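You operate a simulated robot arm through the tools that you are given. There is no shell and no other tool.

Carry out the task below with a simulated robot arm. There is one attempt and no reset: what you move stays moved.

JOB
Switch the rewinder on and wind everything from spool 1 to spool 3.
Fine: use one tab, and part the ends after.

It is judged by the outcome, as a careful person would: the job done as asked, and still so three seconds after it is handed in. It fails if anything else is knocked over, pushed out of place, dropped, spilled or broken.

ROBOT AND FRAMES
A 7-joint arm with a two-finger gripper, fixed in place. Base frame: the origin is at the foot of the arm, x ahead of it, y to its left, z up; the work surface is at about z = 900. Readings come in mm, degrees, newtons and seconds.
With the tool pointing down near the work surface it reaches from about 340 to 720 mm from the base axis. Its first joint turns from -66.0 to 66.0 degrees. Payload 2.45 kg.
The tool frame sits at the grasp point between the pads (the TCP): z along the fingers, y along the line on which they close. The tips reach 26 mm beyond it. Largest opening 96 mm; the body of the gripper starts 69 mm behind the TCP.
Orientation is that of the tool frame in the base frame, as a unit quaternion [x, y, z, w]. With the fingers straight down and closing along the base's y, the tool's x points along the base's -x, its y along +y and its z along -z.

CONTROLS
- The arm moves only by the tool move_arm. Its argument "steps" is a list of rows, each a list of 7 numbers: the shift along the tool's x, y, z in mm, then the turn, a rotation vector about the tool's x, y, z in degrees, then the closure, from 0 (fully open) to 1 (shut). In form: [[tx, ty, tz, ax, ay, az, hand], ...]. A call has 1 to 20 rows; each row is the pose to reach, as a shift and turn from the pose commanded when the call began, along the tool's axes at that moment. Each row takes 0.2 s and may step no farther than 50 mm and 8.6 degrees from the row before; otherwise, or with a gripper value out of range, the whole call is refused. A pose out of reach is approached as far as the arm can. The call stops where the force on the tool passes 40 N (or 10 N more than at its start, if that is more) or the arm is blocked; 0.2 s more then pass. The fingers move at their own pace and stop on an object; they squeeze with about 44 N. The grip force told is the motor's: it shows also when the fingers shut on nothing. Time passes only in rows, and 0.2 s behind the last, so rows that repeat a pose let the fingers close. It gives the time, the measured TCP pose, the force on the tool (base axes), the opening and the grip force at its end, in the units of the frame above (readings bear some noise), with the torque about the TCP (base axes, N m) and any sound that the robot's microphone picked up.
- Cameras (640 x 400 px; columns grow to the right, rows downward): "scene" is fixed at [164.1, -386.8, 1431.9]; the picture's right is [0.81, -0.59, 0.00], its down [-0.28, -0.39, -0.88] and it looks along [0.52, 0.71, -0.48] (base axes); focal length 319 px, centre (320, 200). "wrist" rides on the gripper at [82, 3, -98] in the tool frame; the picture's right is [-0.04, 1.00, 0.00], its down [-0.73, -0.03, -0.68] and it looks along [-0.68, -0.03, 0.73] (tool axes); focal length 256 px, centre (320, 200). There is no depth. A picture from a camera that has moved, and an enlarged one, comes with that camera's place and axes in the base frame and with its lens.
- grab_frame(camera): a new picture of that camera. No time passes.
- inspect(camera, box): a new picture of the part [left, top, right, bottom] of that camera's present view, enlarged. No time passes.
- sign_off(): hands the job in; it is judged then, once.

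Places have to be worked out from the pictures, the camera data and where the tool is seen. Open the gripper and draw the arm clear of the work before you hand the job in, unless the task says otherwise.

The tools are called after "Call:" as name(argument=value, ...) on one line, values as JSON. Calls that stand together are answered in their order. move_arm: Moves the arm, as the interface text tells. Its arguments: {"type":"object","properties":{"steps":{"type":"array"}},"required":["steps"]} The other tools are called the same way: grab_frame (camera) takes a picture; inspect (camera, box) takes an enlarged picture of a part of a camera's view; sign_off () hands the job in.

At the start:

```text
t: 0.0
position: [454.0, 88.1, 1303.8]
tool_rot: [0.0, 1.0, 0.0, 0.0]
contact_force: [0.1, 0.3, -1.7]
torque: [0.01, -0.02, 0.01]
gripper_width: 95.9
gripper_force: 0.0
```

scene: 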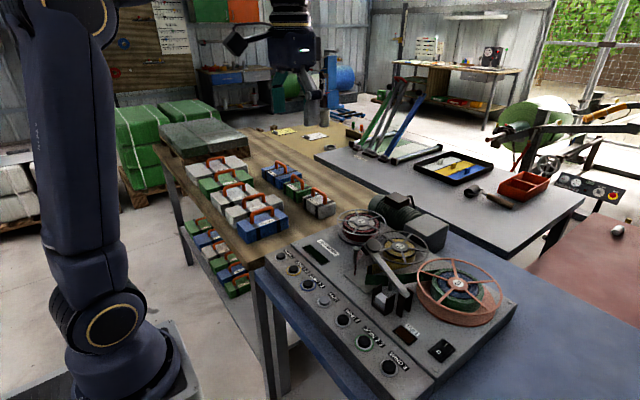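
wrist: 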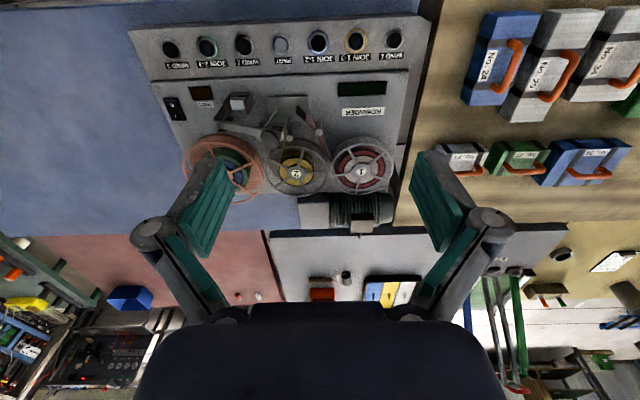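

The pictures show a rewinder panel with a row of buttons, a rocker switch and three spools. I look closer at the labels before moving.

Call:
inspect(camera="wrist", box=[120, 10, 440, 210])

Call:
inspect(camera="scene", box=[250, 190, 530, 390])

Call:
inspect(camera="wrist", box=[130, 20, 290, 120])

Call:
inspect(camera="wrist", box=[260, 10, 420, 110])

```text
2.00 times, centred on (280, 110) of wrist
camera zoom: at [373.3, 91.4, 1401.5], right [0.04, 1.0, 0.0], down [0.73, -0.03, 0.68], along [0.68, -0.03, -0.73], focal length 512 px, centre (400, 380)
```

zoom: 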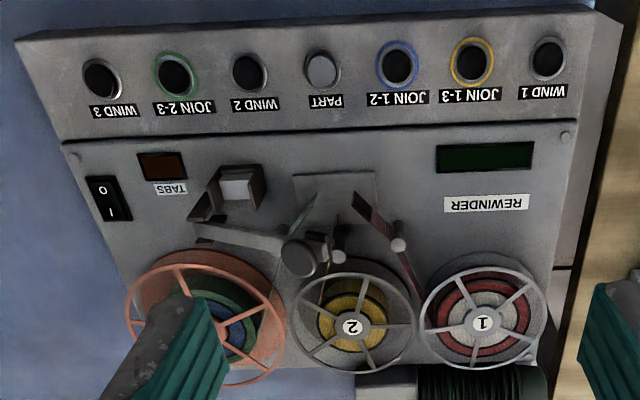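

```text
2.00 times, centred on (390, 290) of scene
camera zoom: at [164.1, -386.8, 1431.9], right [0.81, -0.59, 0.0], down [-0.28, -0.39, -0.88], along [0.52, 0.71, -0.48], focal length 638 px, centre (180, 20)
```

zoom: 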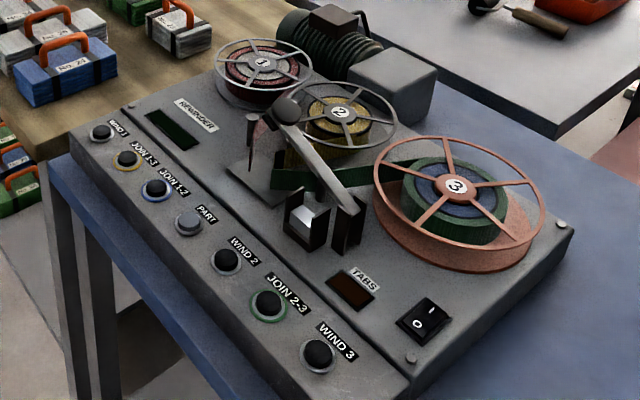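

```text
4.00 times, centred on (210, 70) of wrist
camera zoom: at [373.3, 91.4, 1401.5], right [0.04, 1.0, 0.0], down [0.73, -0.03, 0.68], along [0.68, -0.03, -0.73], focal length 1024 px, centre (760, 720)
```

zoom: 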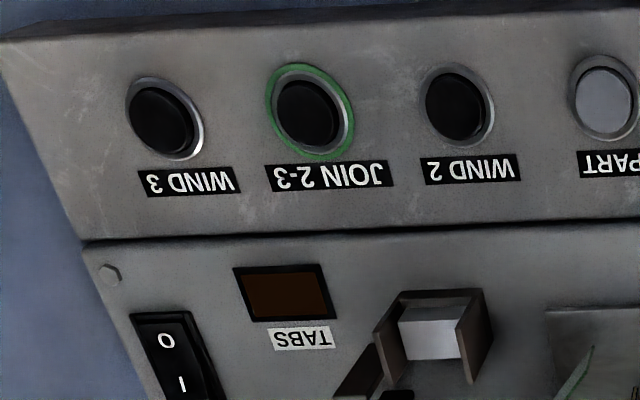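

```text
4.00 times, centred on (340, 60) of wrist
camera zoom: at [373.3, 91.4, 1401.5], right [0.04, 1.0, 0.0], down [0.73, -0.03, 0.68], along [0.68, -0.03, -0.73], focal length 1024 px, centre (240, 760)
```

zoom: 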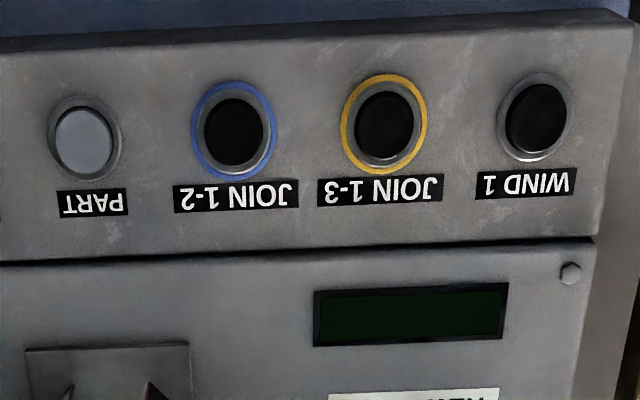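

By triangulating the two views, the buttons lie along x≈476, from y≈-173 (WIND 3) to y≈216 (WIND 1). The rocker switch is near (578, -208, 903). I shut the fingers and move above the switch at a safe height to look closer.

Call:
move_arm(steps=[[-12, -30, 24, 0, 0, 0, 1], [-24, -59, 49, 0, 0, 0, 1], [-36, -89, 73, 0, 0, 0, 1], [-48, -118, 98, 0, 0, 0, 1], [-60, -148, 122, 0, 0, 0, 1], [-73, -178, 146, 0, 0, 0, 1], [-85, -207, 171, 0, 0, 0, 1], [-97, -237, 195, 0, 0, 0, 1], [-109, -266, 220, 0, 0, 0, 1], [-121, -296, 244, 0, 0, 0, 1], [-121, -296, 244, 0, 0, 0, 1], [-121, -296, 244, 0, 0, 0, 1]])

Call:
grab_frame(camera="wrist")

Call:
grab_frame(camera="scene")

```text
t: 2.6
position: [574.3, -207.1, 1059.1]
tool_rot: [0.0, 1.0, 0.0, 0.0]
contact_force: [-0.3, 0.0, -0.8]
torque: [0.0, 0.04, 0.01]
gripper_width: 0.1
gripper_force: 28.6
```

```text
taken
camera wrist: at [493.6, -204.6, 1158.2], right [0.04, 1.0, 0.0], down [0.73, -0.03, 0.68], along [0.68, -0.03, -0.73], focal length 256 px, centre (320, 200)
```

wrist: 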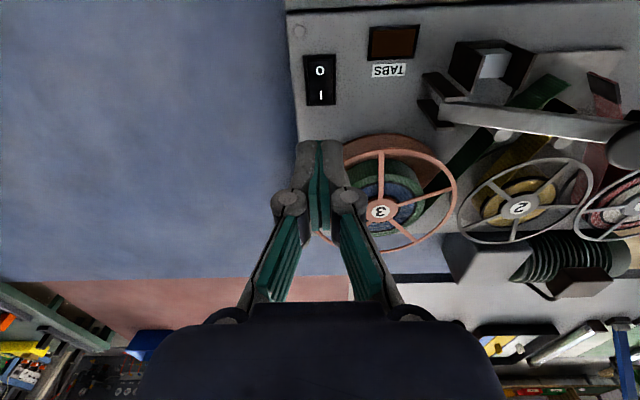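

```text
taken
```

scene: 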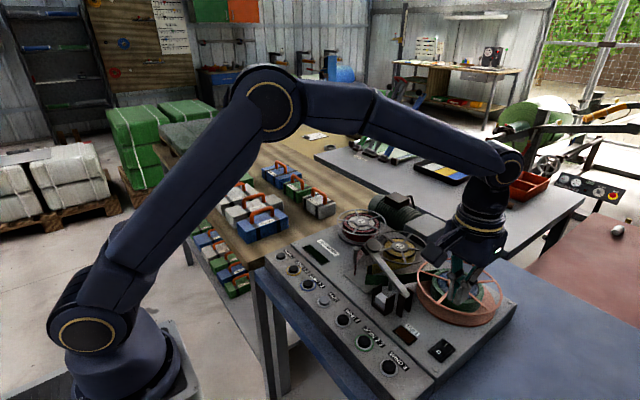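

The switch centre re-triangulates to (577, -208), running from about x=555 to 600 with the "I" half on the far side. I inspect it in detail for its current state and bezel.

Call:
inspect(camera="wrist", box=[280, 30, 360, 130])

Call:
inspect(camera="scene", box=[400, 320, 480, 370])

Call:
inspect(camera="scene", box=[320, 200, 520, 325])

```text
4.00 times, centred on (320, 80) of wrist
camera zoom: at [493.6, -204.6, 1158.2], right [0.04, 1.0, 0.0], down [0.73, -0.03, 0.68], along [0.68, -0.03, -0.73], focal length 1024 px, centre (320, 680)
```

zoom: 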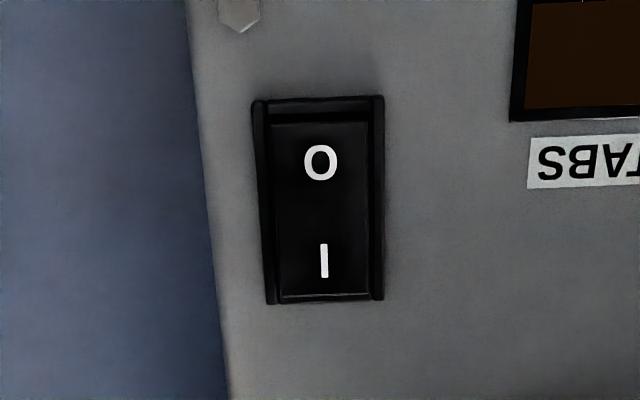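

```text
8.00 times, centred on (440, 345) of scene
camera zoom: at [164.1, -386.8, 1431.9], right [0.81, -0.59, 0.0], down [-0.28, -0.39, -0.88], along [0.52, 0.71, -0.48], focal length 2554 px, centre (-640, -960)
```

zoom: 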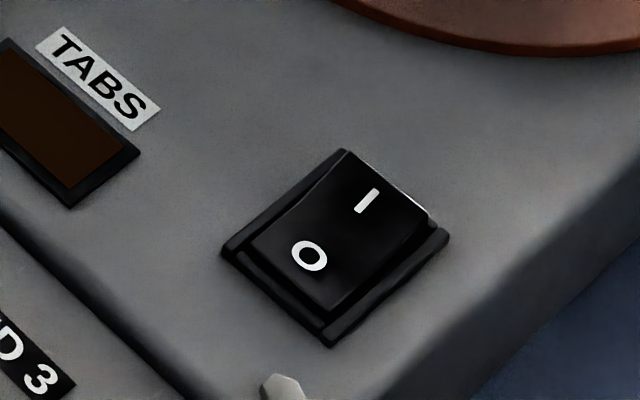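

```text
3.20 times, centred on (420, 262) of scene
camera zoom: at [164.1, -386.8, 1431.9], right [0.81, -0.59, 0.0], down [-0.28, -0.39, -0.88], along [0.52, 0.71, -0.48], focal length 1022 px, centre (0, 0)
```

zoom: 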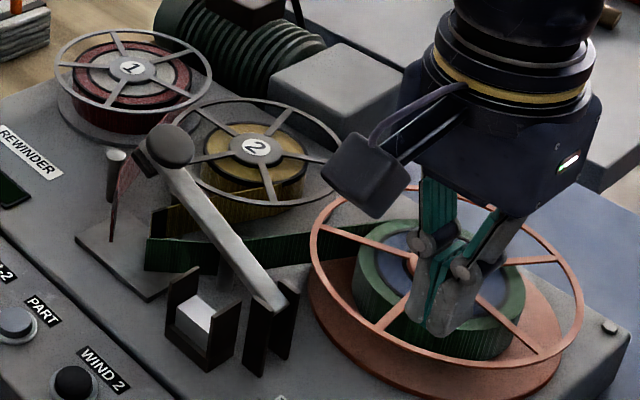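

The "I" half (far side) stands raised, so the machine is off. I go to x≈599, so that the tip overlaps only the far end of the rocker, and down to just above it.

Call:
move_arm(steps=[[-12, 0, 40, 0, 0, 0, 1], [-24, 0, 80, 0, 0, 0, 1], [-24, 0, 105, 0, 0, 0, 1], [-24, 0, 112, 0, 0, 0, 1]])

Call:
inspect(camera="scene", box=[390, 290, 490, 370])

Call:
grab_frame(camera="wrist")

```text
t: 3.6
position: [598.2, -208.7, 945.1]
tool_rot: [0.001, 1.0, 0.0, -0.001]
contact_force: [-0.1, -0.8, -0.8]
torque: [0.03, 0.02, 0.01]
gripper_width: 0.0
gripper_force: 28.5
```

```text
5.00 times, centred on (440, 330) of scene
camera zoom: at [164.1, -386.8, 1431.9], right [0.81, -0.59, 0.0], down [-0.28, -0.39, -0.88], along [0.52, 0.71, -0.48], focal length 1596 px, centre (-280, -450)
```

zoom: 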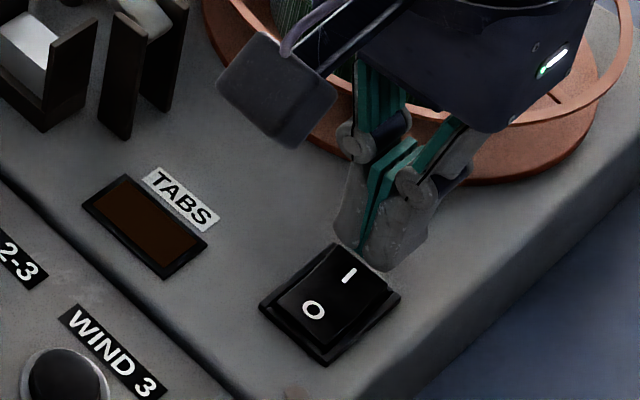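

```text
taken
camera wrist: at [517.4, -204.7, 1044.6], right [0.04, 1.0, 0.0], down [0.73, -0.03, 0.68], along [0.68, -0.03, -0.73], focal length 256 px, centre (320, 200)
```

wrist: 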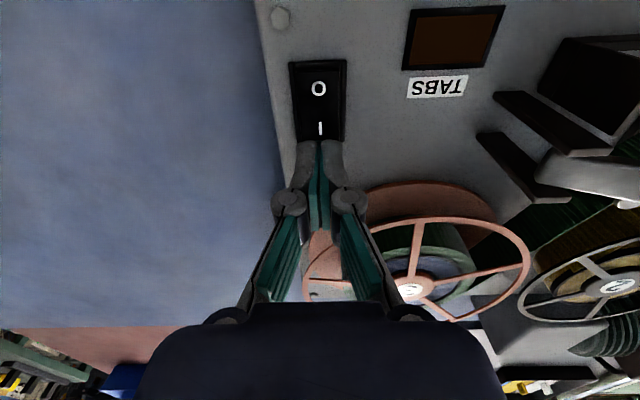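

The tip hangs just over the "I" end, at tip height z≈919. I press down in small steps and watch the force.

Call:
move_arm(steps=[[0, 0.3, 3, 0, 0, 0, 1], [0, 0.3, 5, 0, 0, 0, 1], [0, 0.3, 7, 0, 0, 0, 1], [0, 0.3, 9, 0, 0, 0, 1], [0, 0.3, 11, 0, 0, 0, 1], [0, 0.3, 13, 0, 0, 0, 1], [0, 0.3, 15, 0, 0, 0, 1]])

Call:
inspect(camera="scene", box=[390, 290, 490, 370])

```text
t: 5.2
position: [597.9, -208.5, 932.2]
tool_rot: [0.0, 1.0, 0.0, 0.0]
contact_force: [-0.1, 0.6, 1.6]
torque: [0.0, 0.03, 0.0]
gripper_width: 0.0
gripper_force: 28.4
```

```text
5.00 times, centred on (440, 330) of scene
camera zoom: at [164.1, -386.8, 1431.9], right [0.81, -0.59, 0.0], down [-0.28, -0.39, -0.88], along [0.52, 0.71, -0.48], focal length 1596 px, centre (-280, -450)
```

zoom: 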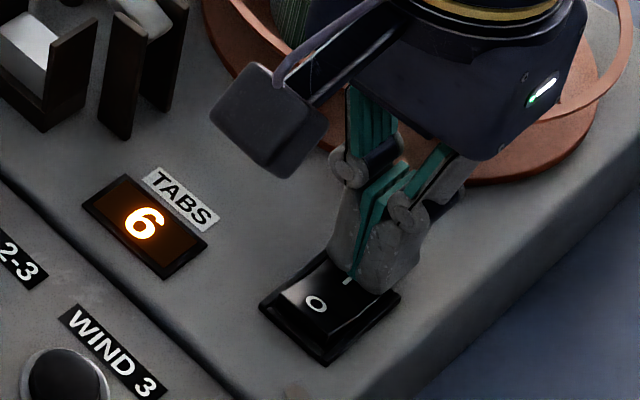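

The machine is on: the TABS counter reads 6. I lift clear and look at the main display.

Call:
move_arm(steps=[[0, 0, -10, 0, 0, 0, 1], [0, 0, -50, 0, 0, 0, 1], [0, 0, -95, 0, 0, 0, 1], [0, 0, -128, 0, 0, 0, 1]])

Call:
grab_frame(camera="scene")

Call:
inspect(camera="scene", box=[260, 220, 420, 320])

Call:
inspect(camera="scene", box=[340, 280, 480, 380])

```text
t: 6.2
position: [599.0, -206.4, 1060.4]
tool_rot: [0.001, 1.0, 0.0, 0.0]
contact_force: [-0.1, -0.9, 0.4]
torque: [0.01, -0.01, 0.02]
gripper_width: 0.2
gripper_force: 28.5
```

```text
taken
```

scene: 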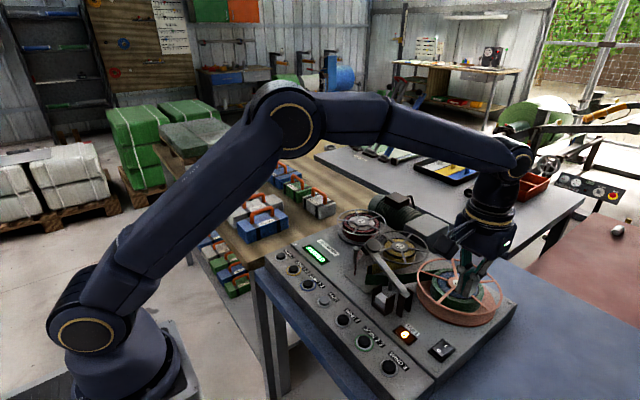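

```text
4.00 times, centred on (340, 270) of scene
camera zoom: at [164.1, -386.8, 1431.9], right [0.81, -0.59, 0.0], down [-0.28, -0.39, -0.88], along [0.52, 0.71, -0.48], focal length 1277 px, centre (240, -80)
```

zoom: 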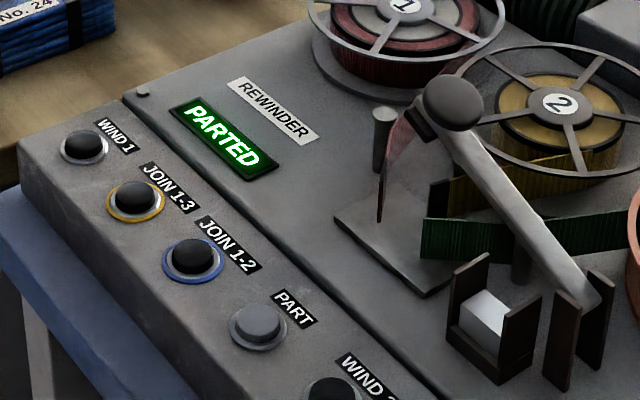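

```text
4.00 times, centred on (410, 330) of scene
camera zoom: at [164.1, -386.8, 1431.9], right [0.81, -0.59, 0.0], down [-0.28, -0.39, -0.88], along [0.52, 0.71, -0.48], focal length 1277 px, centre (-40, -320)
```

zoom: 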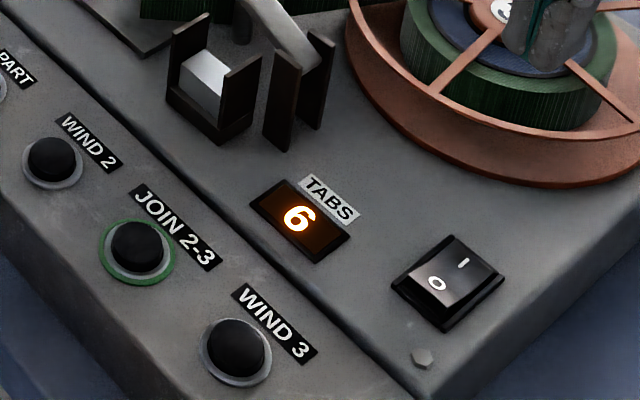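

The display reads PARTED, so the ends are free. I move at height to above JOIN 1-3, near (475, 150), and check alignment.

Call:
move_arm(steps=[[14, 40, 0, 0, 0, 0, 1], [28, 79, 0, 0, 0, 0, 1], [41, 119, 0, 0, 0, 0, 1], [55, 159, 0, 0, 0, 0, 1], [69, 198, 0, 0, 0, 0, 1], [83, 238, 0, 0, 0, 0, 1], [96, 278, 0, 0, 0, 0, 1], [110, 317, 0, 0, 0, 0, 1], [124, 357, 0, 0, 0, 0, 1], [124, 357, 40, 0, 0, 0, 1], [124, 357, 75, 0, 0, 0, 1]])

Call:
grab_frame(camera="wrist")

Call:
inspect(camera="scene", box=[240, 190, 400, 290])

```text
t: 8.6
position: [475.1, 150.1, 984.3]
tool_rot: [0.001, 1.0, 0.0, 0.0]
contact_force: [-0.5, 0.2, -0.7]
torque: [-0.03, -0.01, 0.01]
gripper_width: 0.0
gripper_force: 28.6
```

```text
taken
camera wrist: at [395.3, 153.2, 1082.8], right [0.04, 1.0, 0.0], down [0.73, -0.03, 0.68], along [0.68, -0.03, -0.73], focal length 256 px, centre (320, 200)
```

wrist: 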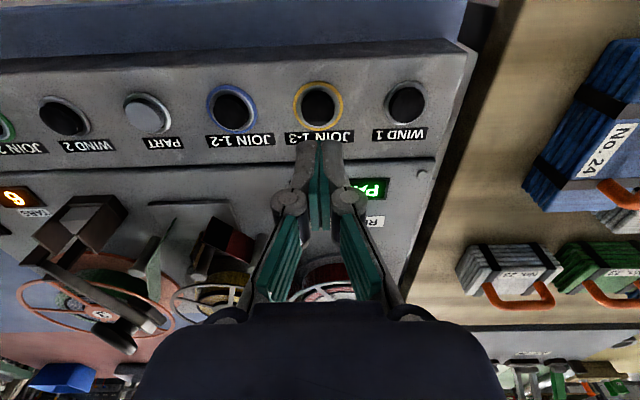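

```text
4.00 times, centred on (320, 240) of scene
camera zoom: at [164.2, -386.8, 1431.9], right [0.81, -0.59, 0.0], down [-0.28, -0.39, -0.88], along [0.52, 0.71, -0.48], focal length 1277 px, centre (320, 40)
```

zoom: 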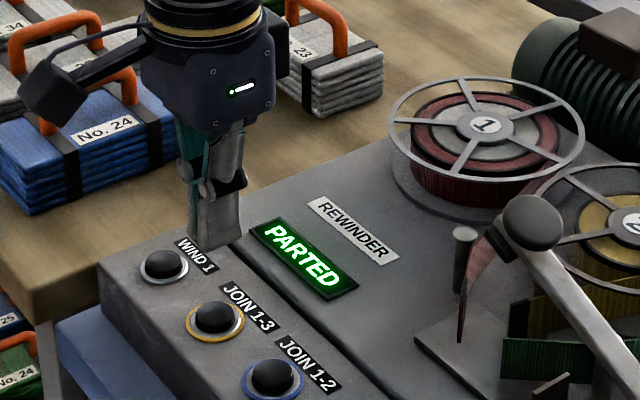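

JOIN 1-3 re-triangulates to about (475, 148, 895), while the tip is at 958. I go down to just above it, then press slowly in small steps.

Call:
move_arm(steps=[[0, -2, 25, 0, 0, 0, 1], [0, -2, 45, 0, 0, 0, 1], [0, -2, 50, 0, 0, 0, 1], [0, -2, 53, 0, 0, 0, 1], [0, -2, 55, 0, 0, 0, 1], [0, -2, 57, 0, 0, 0, 1]])

Call:
inspect(camera="scene", box=[240, 210, 400, 310])

```text
t: 10.0
position: [474.4, 147.3, 927.1]
tool_rot: [0.001, 1.0, 0.0, 0.0]
contact_force: [0.0, 0.6, 2.8]
torque: [-0.02, 0.05, 0.0]
gripper_width: 6.1
gripper_force: 28.6
```

```text
4.00 times, centred on (320, 260) of scene
camera zoom: at [164.1, -386.8, 1431.9], right [0.81, -0.59, 0.0], down [-0.28, -0.39, -0.88], along [0.52, 0.71, -0.48], focal length 1277 px, centre (320, -40)
```

zoom: 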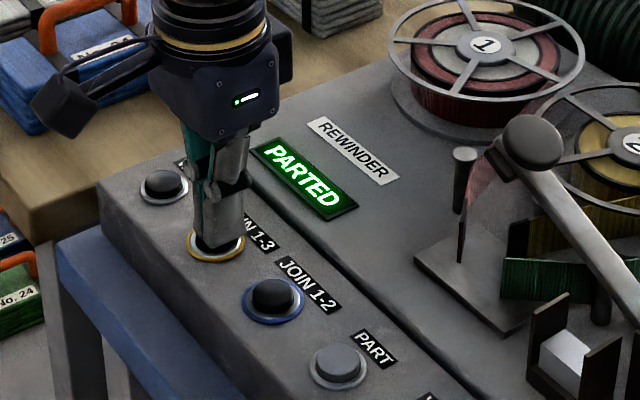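

The tip touches the cap (2.8 N) and the fingers read 6.1 mm apart; the display is still PARTED. I press a little further and check.

Call:
move_arm(steps=[[0, 0, 1, 0, 0, 0, 1], [0, 0, 2, 0, 0, 0, 1]])

Call:
inspect(camera="scene", box=[240, 210, 400, 310])

Call:
grab_frame(camera="wrist")

```text
t: 10.6
position: [475.7, 148.0, 924.3]
tool_rot: [0.001, 1.0, -0.001, 0.001]
contact_force: [-0.1, -1.1, 3.2]
torque: [-0.03, 0.02, 0.03]
gripper_width: 6.2
gripper_force: 28.1
heard: click
```

```text
4.00 times, centred on (320, 260) of scene
camera zoom: at [164.1, -386.9, 1431.9], right [0.81, -0.59, 0.0], down [-0.28, -0.39, -0.88], along [0.52, 0.71, -0.48], focal length 1277 px, centre (320, -40)
```

zoom: 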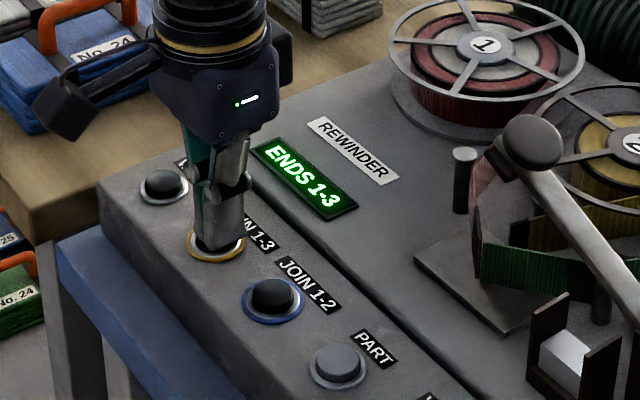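

```text
taken
camera wrist: at [395.1, 150.7, 1024.2], right [0.04, 1.0, 0.0], down [0.73, -0.03, 0.68], along [0.68, -0.03, -0.73], focal length 256 px, centre (320, 200)
```

wrist: 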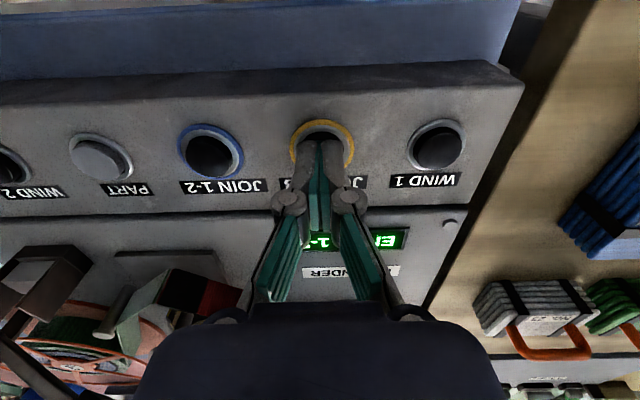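

A click, and the display now reads ENDS 1-3. I release straight up and look at the splicer and the tab counter.

Call:
move_arm(steps=[[0, 0, -10, 0, 0, 0, 1], [0, 0, -50, 0, 0, 0, 1], [0, 0, -90, 0, 0, 0, 1], [0, 0, -130, 0, 0, 0, 1]])

Call:
inspect(camera="scene", box=[270, 200, 530, 385])

Call:
inspect(camera="scene", box=[340, 225, 440, 345])

Call:
grab_frame(camera="wrist")

```text
t: 11.6
position: [475.4, 145.5, 1055.4]
tool_rot: [0.0, 1.0, 0.0, 0.0]
contact_force: [0.8, 0.2, 0.1]
torque: [-0.02, -0.02, 0.0]
gripper_width: 0.0
gripper_force: 28.9
```

```text
2.16 times, centred on (400, 292) of scene
camera zoom: at [164.1, -386.8, 1431.9], right [0.81, -0.59, 0.0], down [-0.28, -0.39, -0.88], along [0.52, 0.71, -0.48], focal length 690 px, centre (147, 0)
```

zoom: 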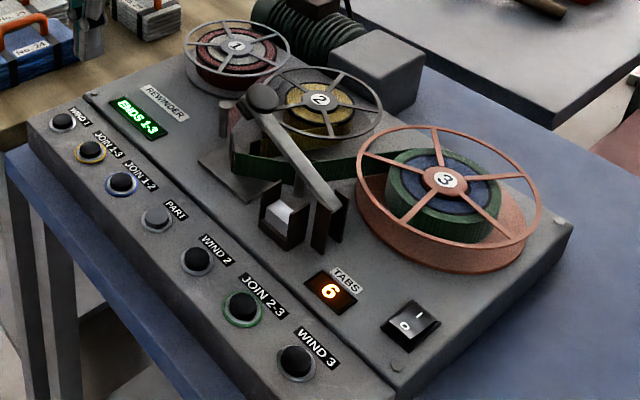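

```text
3.33 times, centred on (390, 285) of scene
camera zoom: at [164.1, -386.8, 1431.9], right [0.81, -0.59, 0.0], down [-0.28, -0.39, -0.88], along [0.52, 0.71, -0.48], focal length 1064 px, centre (87, -83)
```

zoom: 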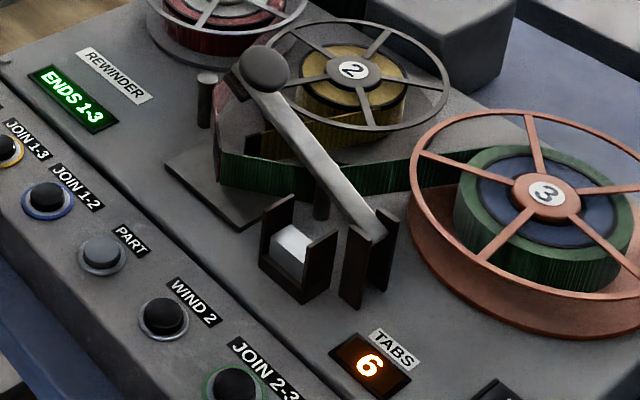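

```text
taken
camera wrist: at [394.9, 149.2, 1154.9], right [0.04, 1.0, 0.0], down [0.73, -0.03, 0.68], along [0.68, -0.03, -0.74], focal length 256 px, centre (320, 200)
```

wrist: 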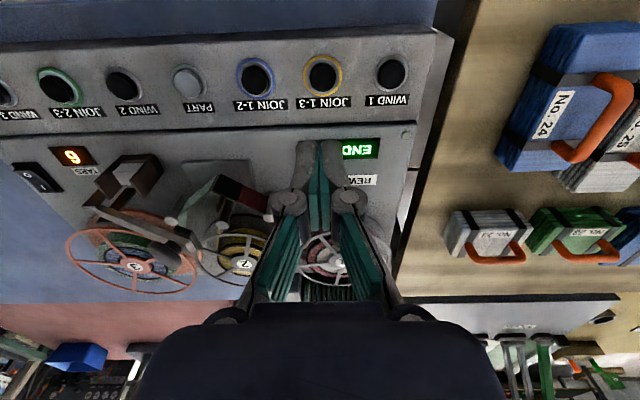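

The ends of 1 and 3 now meet in the splicer, but TABS is still 6, so the joint may not be made yet. The lever and the white block look like parts of the splicer, so I look closer at them.

Call:
inspect(camera="wrist", box=[60, 130, 300, 290])

Call:
inspect(camera="scene", box=[350, 225, 430, 325])

```text
2.50 times, centred on (180, 210) of wrist
camera zoom: at [394.9, 149.2, 1154.9], right [0.04, 1.0, 0.0], down [0.73, -0.03, 0.68], along [0.68, -0.03, -0.74], focal length 640 px, centre (670, 175)
```

zoom: 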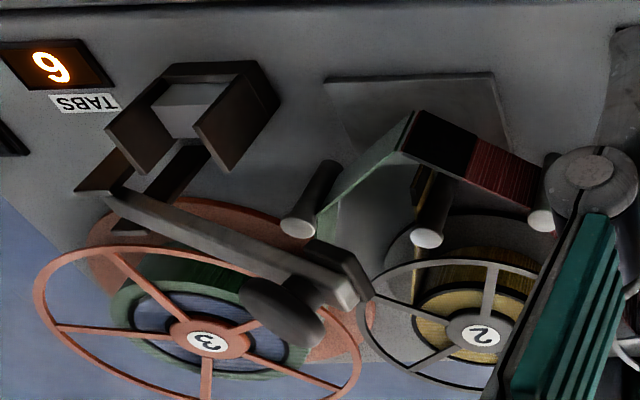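

```text
4.00 times, centred on (390, 275) of scene
camera zoom: at [164.1, -386.8, 1431.9], right [0.81, -0.59, 0.0], down [-0.28, -0.39, -0.88], along [0.52, 0.71, -0.48], focal length 1277 px, centre (40, -100)
```

zoom: 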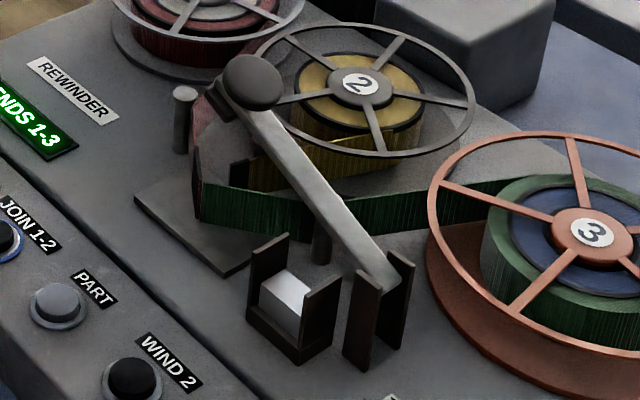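

The lever is hinged between the two dark plates near (582, -103, 956) and rises to a knob near (587, -2, 1014). Its head is above the point where the ends meet, so pressing the knob should apply a tab. I move above the knob to check alignment first.

Call:
move_arm(steps=[[0, 0, -30, 0, 0, 0, 1], [-22, -30, -50, 0, 0, 0, 1], [-45, -60, -50, 0, 0, 0, 1], [-67, -90, -50, 0, 0, 0, 1], [-90, -120, -50, 0, 0, 0, 1], [-112, -148, -50, 0, 0, 0, 1], [-112, -148, -50, 0, 0, 0, 1]])

Call:
grab_frame(camera="wrist")

Call:
inspect(camera="scene", box=[310, 160, 470, 320])

```text
t: 13.2
position: [586.9, -1.9, 1107.1]
tool_rot: [0.0, 1.0, 0.0, 0.0]
contact_force: [0.8, -0.4, 0.3]
torque: [0.0, -0.02, 0.0]
gripper_width: 0.0
gripper_force: 28.2
```

```text
taken
camera wrist: at [507.4, 1.9, 1207.2], right [0.04, 1.0, 0.0], down [0.73, -0.03, 0.68], along [0.68, -0.03, -0.73], focal length 256 px, centre (320, 200)
```

wrist: 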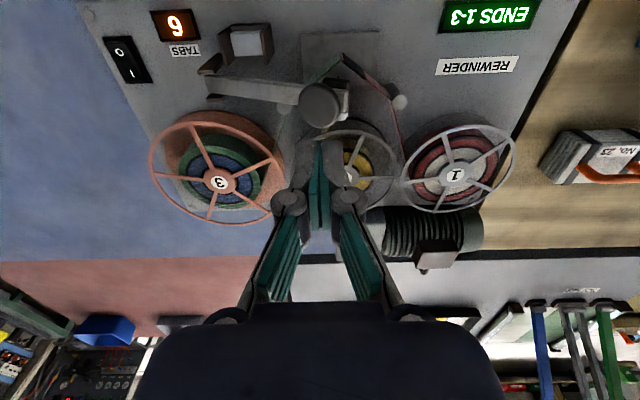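

```text
2.50 times, centred on (390, 240) of scene
camera zoom: at [164.1, -386.8, 1431.9], right [0.81, -0.59, 0.0], down [-0.28, -0.39, -0.88], along [0.52, 0.71, -0.48], focal length 798 px, centre (145, 100)
```

zoom: 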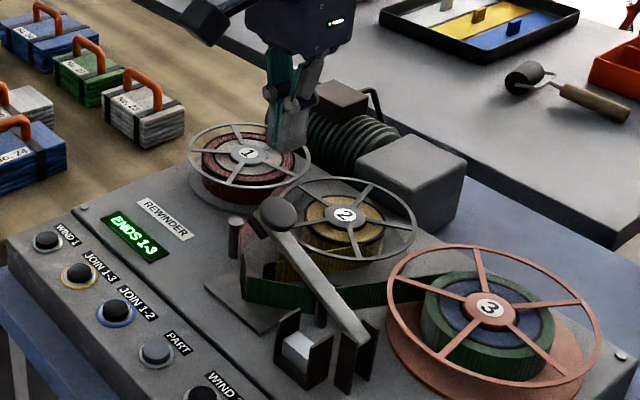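

Knob alignment is confirmed at about (588, -2). I go down to just touch it.

Call:
move_arm(steps=[[0, 0, 30, 0, 0, 0, 1], [0, 0, 48, 0, 0, 0, 1], [0, 0, 54, 0, 0, 0, 1], [0, 0, 58, 0, 0, 0, 1], [0, 0, 62, 0, 0, 0, 1]])

Call:
inspect(camera="scene", box=[330, 200, 450, 320])

```text
t: 14.4
position: [587.4, 0.7, 1043.5]
tool_rot: [0.0, 1.0, 0.0, 0.001]
contact_force: [-0.1, 0.0, 0.4]
torque: [0.02, 0.02, 0.02]
gripper_width: 0.1
gripper_force: 28.7
```

```text
3.33 times, centred on (390, 260) of scene
camera zoom: at [164.1, -386.8, 1431.9], right [0.81, -0.59, 0.0], down [-0.28, -0.39, -0.88], along [0.52, 0.71, -0.48], focal length 1064 px, centre (87, 0)
```

zoom: 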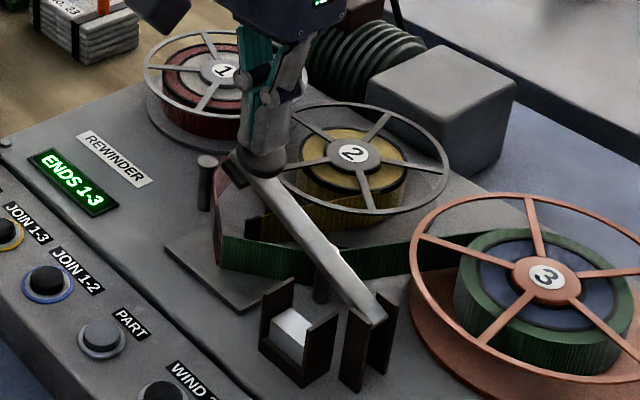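

The tip rests about on the knob. I push it down along its arc, y growing slightly, in small rows.

Call:
move_arm(steps=[[0, 2, 4, 0, 0, 0, 1], [0, 4, 8, 0, 0, 0, 1], [0, 6, 12, 0, 0, 0, 1], [0, 8, 16, 0, 0, 0, 1], [0, 9, 20, 0, 0, 0, 1], [0, 10, 24, 0, 0, 0, 1]])

Call:
inspect(camera="scene", box=[330, 200, 450, 350])

```text
t: 15.8
position: [585.0, 10.6, 1019.0]
tool_rot: [0.0, 1.0, 0.0, 0.0]
contact_force: [-0.1, 0.2, 1.2]
torque: [0.06, -0.02, 0.02]
gripper_width: 0.0
gripper_force: 28.3
```

```text
2.67 times, centred on (390, 275) of scene
camera zoom: at [164.1, -386.8, 1431.9], right [0.81, -0.59, 0.0], down [-0.28, -0.39, -0.88], along [0.52, 0.71, -0.48], focal length 851 px, centre (133, 0)
```

zoom: 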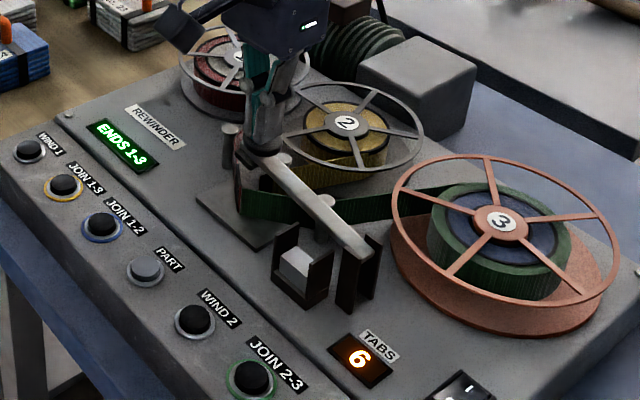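

The lever is coming down lightly (about 1–2 N). I continue.

Call:
move_arm(steps=[[-1, 1, 4, 0, 0, 0, 1], [-1, 2, 8, 0, 0, 0, 1], [-1, 3, 12, 0, 0, 0, 1], [-1, 3, 15, 0, 0, 0, 1], [-1, 4, 18, 0, 0, 0, 1]])

Call:
inspect(camera="scene", box=[330, 200, 450, 350])

```text
t: 17.0
position: [587.5, 12.3, 1000.9]
tool_rot: [0.001, 1.0, 0.0, 0.0]
contact_force: [0.7, 0.6, 2.6]
torque: [0.02, -0.03, -0.01]
gripper_width: 0.1
gripper_force: 28.6
```

```text
2.67 times, centred on (390, 275) of scene
camera zoom: at [164.1, -386.8, 1431.9], right [0.81, -0.59, 0.0], down [-0.28, -0.39, -0.88], along [0.52, 0.71, -0.48], focal length 851 px, centre (133, 0)
```

zoom: 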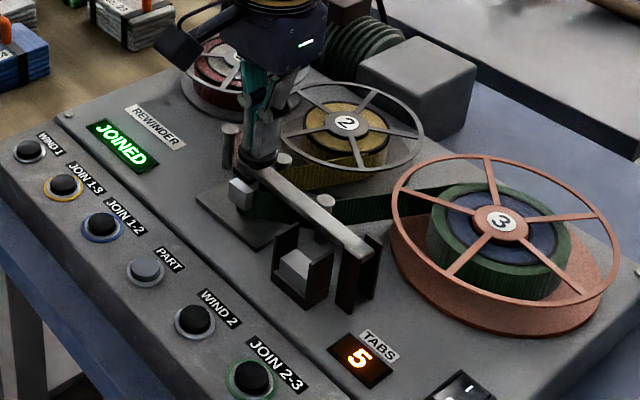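

The display shows JOINED and TABS is down to 5: one tab used. I lift off along the reverse arc so the lever can return.

Call:
move_arm(steps=[[0, 0, -6, 0, 0, 0, 1], [0, -1, -14, 0, 0, 0, 1], [0, -3, -24, 0, 0, 0, 1], [0, -6, -36, 0, 0, 0, 1], [0, -10, -60, 0, 0, 0, 1], [0, -10, -100, 0, 0, 0, 1]])

Call:
inspect(camera="scene", box=[270, 200, 530, 385])

Call:
grab_frame(camera="wrist")

```text
t: 18.4
position: [586.7, 1.3, 1102.8]
tool_rot: [0.001, 1.0, 0.0, 0.0]
contact_force: [-0.5, -0.5, 0.0]
torque: [0.01, -0.01, 0.02]
gripper_width: 0.0
gripper_force: 28.7
```

```text
2.16 times, centred on (400, 292) of scene
camera zoom: at [164.1, -386.8, 1431.9], right [0.81, -0.59, 0.0], down [-0.28, -0.39, -0.88], along [0.52, 0.71, -0.48], focal length 690 px, centre (147, 0)
```

zoom: 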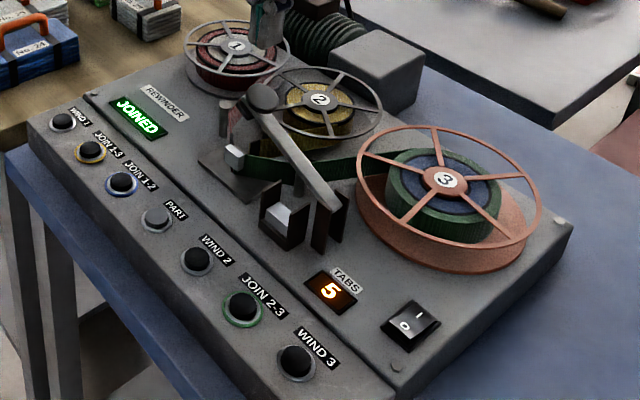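

```text
taken
camera wrist: at [506.5, 5.2, 1202.5], right [0.04, 1.0, 0.0], down [0.73, -0.03, 0.68], along [0.68, -0.03, -0.73], focal length 256 px, centre (320, 200)
```

wrist: 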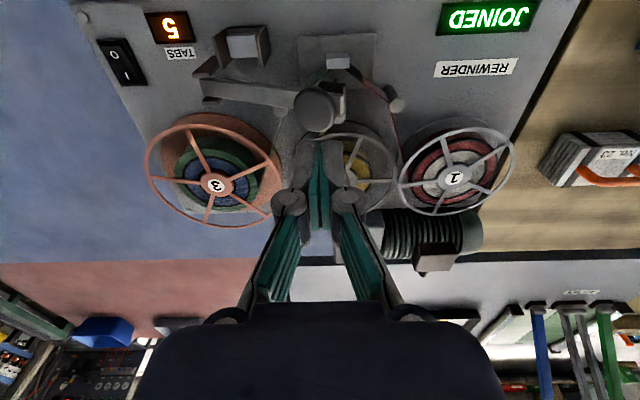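

The lever is back up and the splice sits between 1 and 3. Next I go to WIND 3, near (475, -173), and check alignment.

Call:
move_arm(steps=[[22, -35, 0, 0, 0, 0, 1], [45, -70, 0, 0, 0, 0, 1], [67, -105, 0, 0, 0, 0, 1], [90, -140, 0, 0, 0, 0, 1], [112, -174, 0, 0, 0, 0, 1], [112, -174, 40, 0, 0, 0, 1], [112, -174, 80, 0, 0, 0, 1], [112, -174, 115, 0, 0, 0, 1], [112, -174, 115, 0, 0, 0, 1]])

Call:
grab_frame(camera="wrist")

Call:
inspect(camera="scene", box=[340, 280, 500, 400])

```text
t: 20.4
position: [475.5, -169.3, 985.9]
tool_rot: [0.0, 1.0, 0.0, 0.001]
contact_force: [0.9, -0.3, 0.5]
torque: [-0.01, -0.01, -0.01]
gripper_width: 0.0
gripper_force: 28.5
```

```text
taken
camera wrist: at [395.7, -167.3, 1083.9], right [0.04, 1.0, 0.0], down [0.73, -0.03, 0.68], along [0.68, -0.03, -0.73], focal length 256 px, centre (320, 200)
```

wrist: 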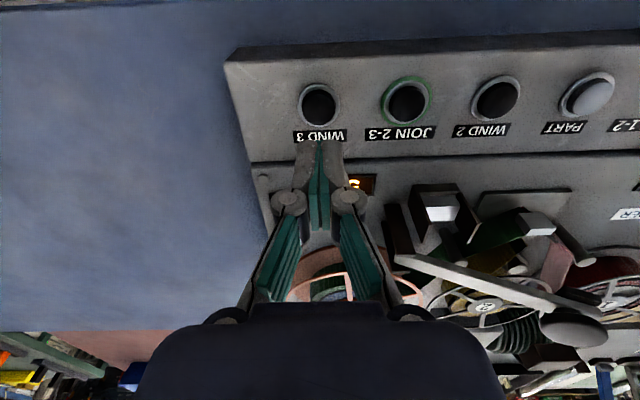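

```text
3.33 times, centred on (420, 340) of scene
camera zoom: at [164.1, -386.8, 1431.9], right [0.81, -0.59, 0.0], down [-0.28, -0.39, -0.88], along [0.52, 0.71, -0.48], focal length 1064 px, centre (-13, -267)
```

zoom: 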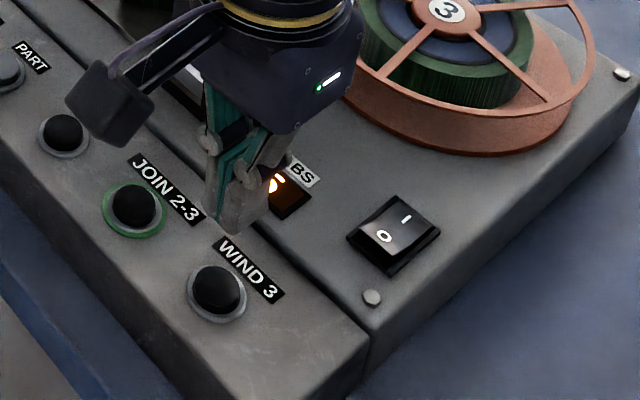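

WIND 3 is at about (474, -172). I press it slowly, expecting the click near TCP z≈925 as before.

Call:
move_arm(steps=[[1, -2.4, 25, 0, 0, 0, 1], [1, -2.4, 46, 0, 0, 0, 1], [1, -2.4, 52, 0, 0, 0, 1], [1, -2.4, 56, 0, 0, 0, 1], [1, -2.4, 58, 0, 0, 0, 1], [1, -2.4, 60, 0, 0, 0, 1], [1, -2.4, 61, 0, 0, 0, 1]])

Call:
inspect(camera="scene", box=[270, 200, 530, 385])

```text
t: 22.0
position: [474.8, -172.6, 926.0]
tool_rot: [0.001, 1.0, -0.001, 0.001]
contact_force: [0.1, -0.1, 2.3]
torque: [0.0, -0.01, -0.02]
gripper_width: 5.7
gripper_force: 29.0
heard: click
```

```text
2.16 times, centred on (400, 292) of scene
camera zoom: at [164.1, -386.8, 1431.9], right [0.81, -0.59, 0.0], down [-0.28, -0.39, -0.88], along [0.52, 0.71, -0.48], focal length 690 px, centre (147, 0)
```

zoom: 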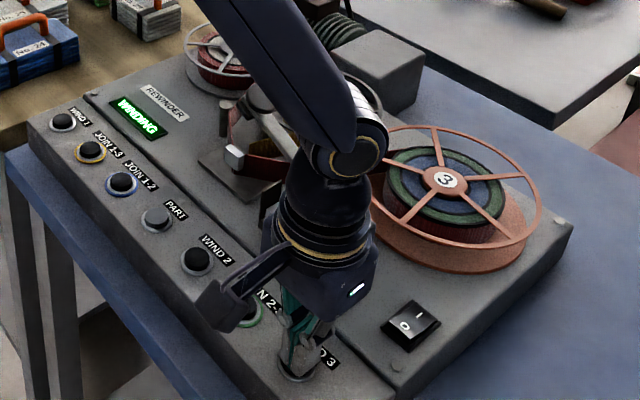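

The display reads WINDING and red web is going onto spool 3. I release the button and see whether winding carries on.

Call:
move_arm(steps=[[0, 0, -10, 0, 0, 0, 1], [0, 0, -40, 0, 0, 0, 1], [0, 0, -60, 0, 0, 0, 1]])

Call:
inspect(camera="scene", box=[270, 200, 530, 385])

Call:
inspect(camera="scene", box=[290, 230, 350, 270])

```text
t: 22.8
position: [473.6, -171.5, 985.5]
tool_rot: [-0.001, 1.0, 0.0, 0.0]
contact_force: [0.6, -0.7, -0.3]
torque: [-0.01, 0.01, 0.02]
gripper_width: 0.0
gripper_force: 28.2
```

```text
2.16 times, centred on (400, 292) of scene
camera zoom: at [164.1, -386.8, 1431.9], right [0.81, -0.59, 0.0], down [-0.28, -0.39, -0.88], along [0.52, 0.71, -0.48], focal length 690 px, centre (147, 0)
```

zoom: 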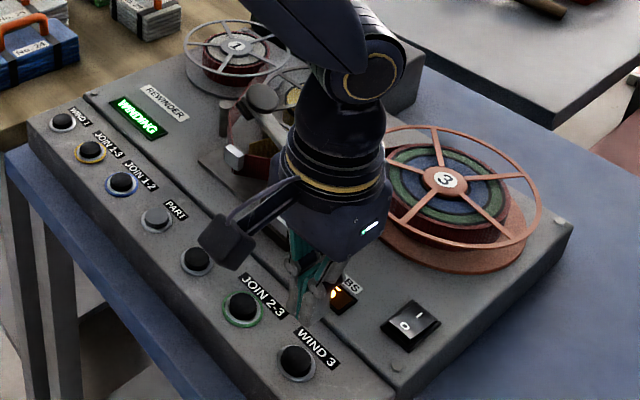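

```text
10.00 times, centred on (320, 250) of scene
camera zoom: at [164.1, -386.8, 1431.9], right [0.81, -0.59, 0.0], down [-0.28, -0.39, -0.88], along [0.52, 0.71, -0.48], focal length 3192 px, centre (320, -300)
```

zoom: 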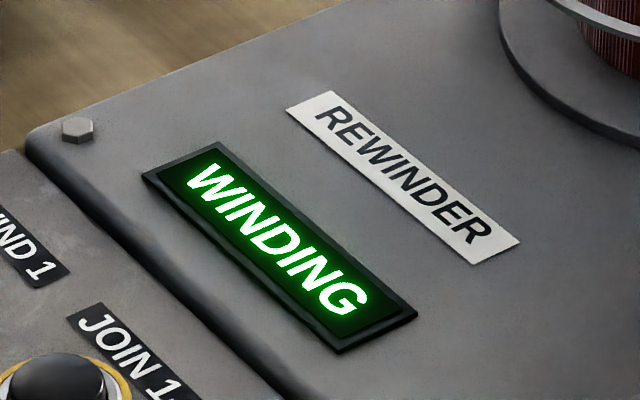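

Winding goes on by itself. I hold clear here and wait, watching spool 1 and the display.

Call:
move_arm(steps=[[0, 0, 0, 0, 0, 0, 1], [0, 0, 0, 0, 0, 0, 1], [0, 0, 0, 0, 0, 0, 1], [0, 0, 0, 0, 0, 0, 1], [0, 0, 0, 0, 0, 0, 1], [0, 0, 0, 0, 0, 0, 1], [0, 0, 0, 0, 0, 0, 1], [0, 0, 0, 0, 0, 0, 1], [0, 0, 0, 0, 0, 0, 1], [0, 0, 0, 0, 0, 0, 1]])

Call:
inspect(camera="scene", box=[270, 200, 530, 385])

Call:
inspect(camera="scene", box=[300, 200, 400, 280])

```text
t: 25.0
position: [475.2, -171.8, 985.8]
tool_rot: [0.001, 1.0, 0.0, -0.001]
contact_force: [0.1, 0.5, -0.2]
torque: [-0.02, -0.05, -0.03]
gripper_width: 0.2
gripper_force: 28.3
```

```text
2.16 times, centred on (400, 292) of scene
camera zoom: at [164.1, -386.8, 1431.9], right [0.81, -0.59, 0.0], down [-0.28, -0.39, -0.88], along [0.52, 0.71, -0.48], focal length 690 px, centre (147, 0)
```

zoom: 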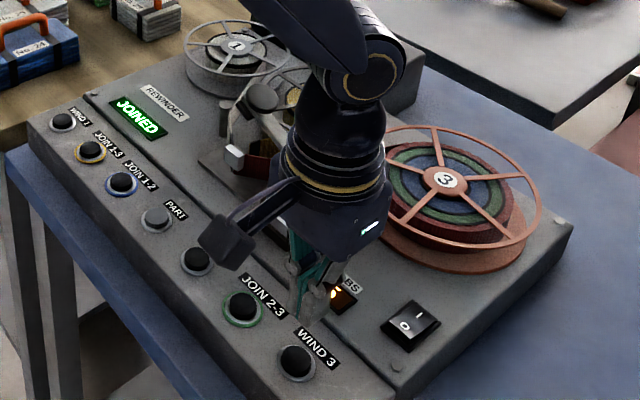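

```text
5.00 times, centred on (350, 240) of scene
camera zoom: at [164.1, -386.8, 1431.9], right [0.81, -0.59, 0.0], down [-0.28, -0.39, -0.88], along [0.52, 0.71, -0.48], focal length 1596 px, centre (170, 0)
```

zoom: 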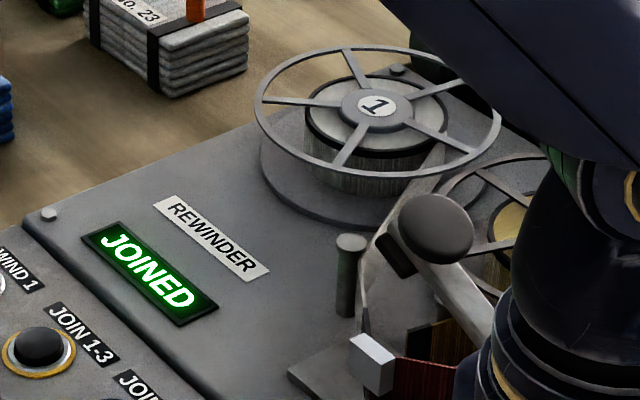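

The machine stopped by itself: the red is all on spool 3, but spool 1 still seems to hold a light grey layer, and the display reads JOINED. I look closer at spools 1 and 2 from nearer before deciding.

Call:
move_arm(steps=[[0, 35, -15, 0, 0, 0, 1], [0, 70, -30, 0, 0, 0, 1], [0, 105, -45, 0, 0, 0, 1], [0, 140, -60, 0, 0, 0, 1], [0, 175, -75, 0, 0, 0, 1], [0, 210, -75, 0, 0, 0, 1], [0, 245, -75, 0, 0, 0, 1], [0, 280, -75, 0, 0, 0, 1], [0, 315, -75, 0, 0, 0, 1]])

Call:
grab_frame(camera="wrist")

Call:
inspect(camera="scene", box=[330, 200, 430, 270])

Call:
inspect(camera="scene", box=[350, 230, 510, 350])

```text
t: 27.0
position: [472.3, 142.4, 1061.4]
tool_rot: [0.001, 1.0, 0.0, 0.0]
contact_force: [0.0, 1.0, 0.7]
torque: [-0.03, -0.01, 0.01]
gripper_width: 0.0
gripper_force: 28.4
```

```text
taken
camera wrist: at [390.9, 145.1, 1160.6], right [0.04, 1.0, 0.0], down [0.73, -0.03, 0.68], along [0.68, -0.03, -0.73], focal length 256 px, centre (320, 200)
```

wrist: 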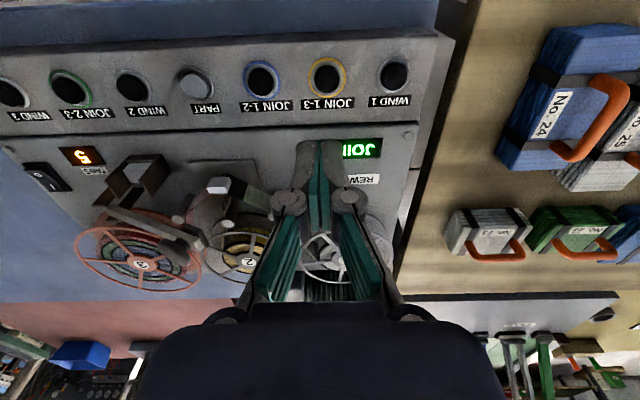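

```text
5.71 times, centred on (380, 235) of scene
camera zoom: at [164.1, -386.8, 1431.9], right [0.81, -0.59, 0.0], down [-0.28, -0.39, -0.88], along [0.52, 0.71, -0.48], focal length 1824 px, centre (-23, 0)
```

zoom: 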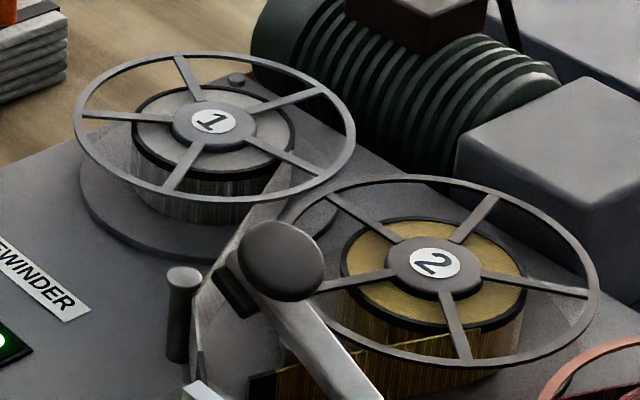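

```text
3.33 times, centred on (430, 290) of scene
camera zoom: at [164.1, -386.8, 1431.9], right [0.81, -0.59, 0.0], down [-0.28, -0.39, -0.88], along [0.52, 0.71, -0.48], focal length 1064 px, centre (-47, -100)
```

zoom: 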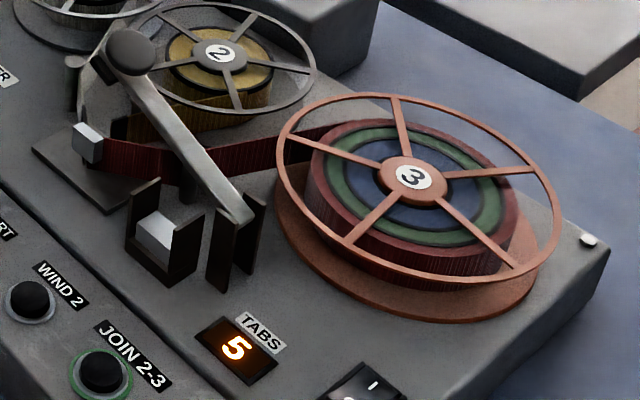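

Spool 1 still carries a whole grey roll, of the same inner size as the yellow on spool 2. The machine stopped at the red/grey tab, so "everything" needs a second winding. I go back to WIND 3.

Call:
move_arm(steps=[[0, -40, 0, 0, 0, 0, 1], [0, -80, 0, 0, 0, 0, 1], [0, -120, 0, 0, 0, 0, 1], [0, -160, 0, 0, 0, 0, 1], [0, -200, 0, 0, 0, 0, 1], [0, -240, 10, 0, 0, 0, 1], [0, -280, 30, 0, 0, 0, 1], [0, -315, 60, 0, 0, 0, 1], [0, -315, 75, 0, 0, 0, 1], [0, -315, 100, 0, 0, 0, 1], [0, -315, 121, 0, 0, 0, 1], [0, -315, 127, 0, 0, 0, 1], [0, -315, 131, 0, 0, 0, 1], [0, -315, 133, 0, 0, 0, 1], [0, -315, 135, 0, 0, 0, 1], [0, -315, 136, 0, 0, 0, 1]])

Call:
inspect(camera="scene", box=[270, 200, 530, 385])

```text
t: 30.4
position: [474.1, -173.3, 924.8]
tool_rot: [0.0, 1.0, 0.0, 0.001]
contact_force: [2.2, 1.4, 4.6]
torque: [0.0, 0.0, 0.01]
gripper_width: 5.9
gripper_force: 28.4
heard: click
```

```text
2.16 times, centred on (400, 292) of scene
camera zoom: at [164.1, -386.8, 1431.9], right [0.81, -0.59, 0.0], down [-0.28, -0.39, -0.88], along [0.52, 0.71, -0.48], focal length 690 px, centre (147, 0)
```

zoom: 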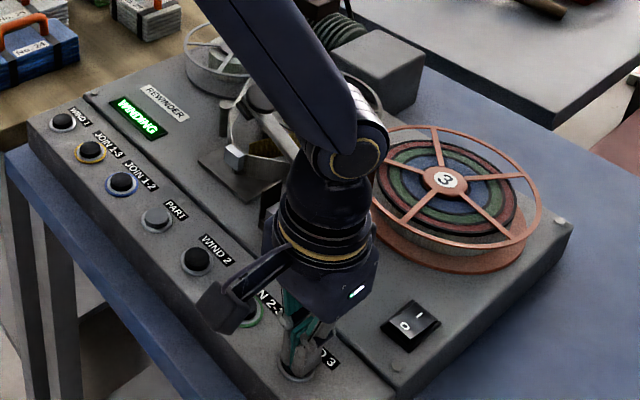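

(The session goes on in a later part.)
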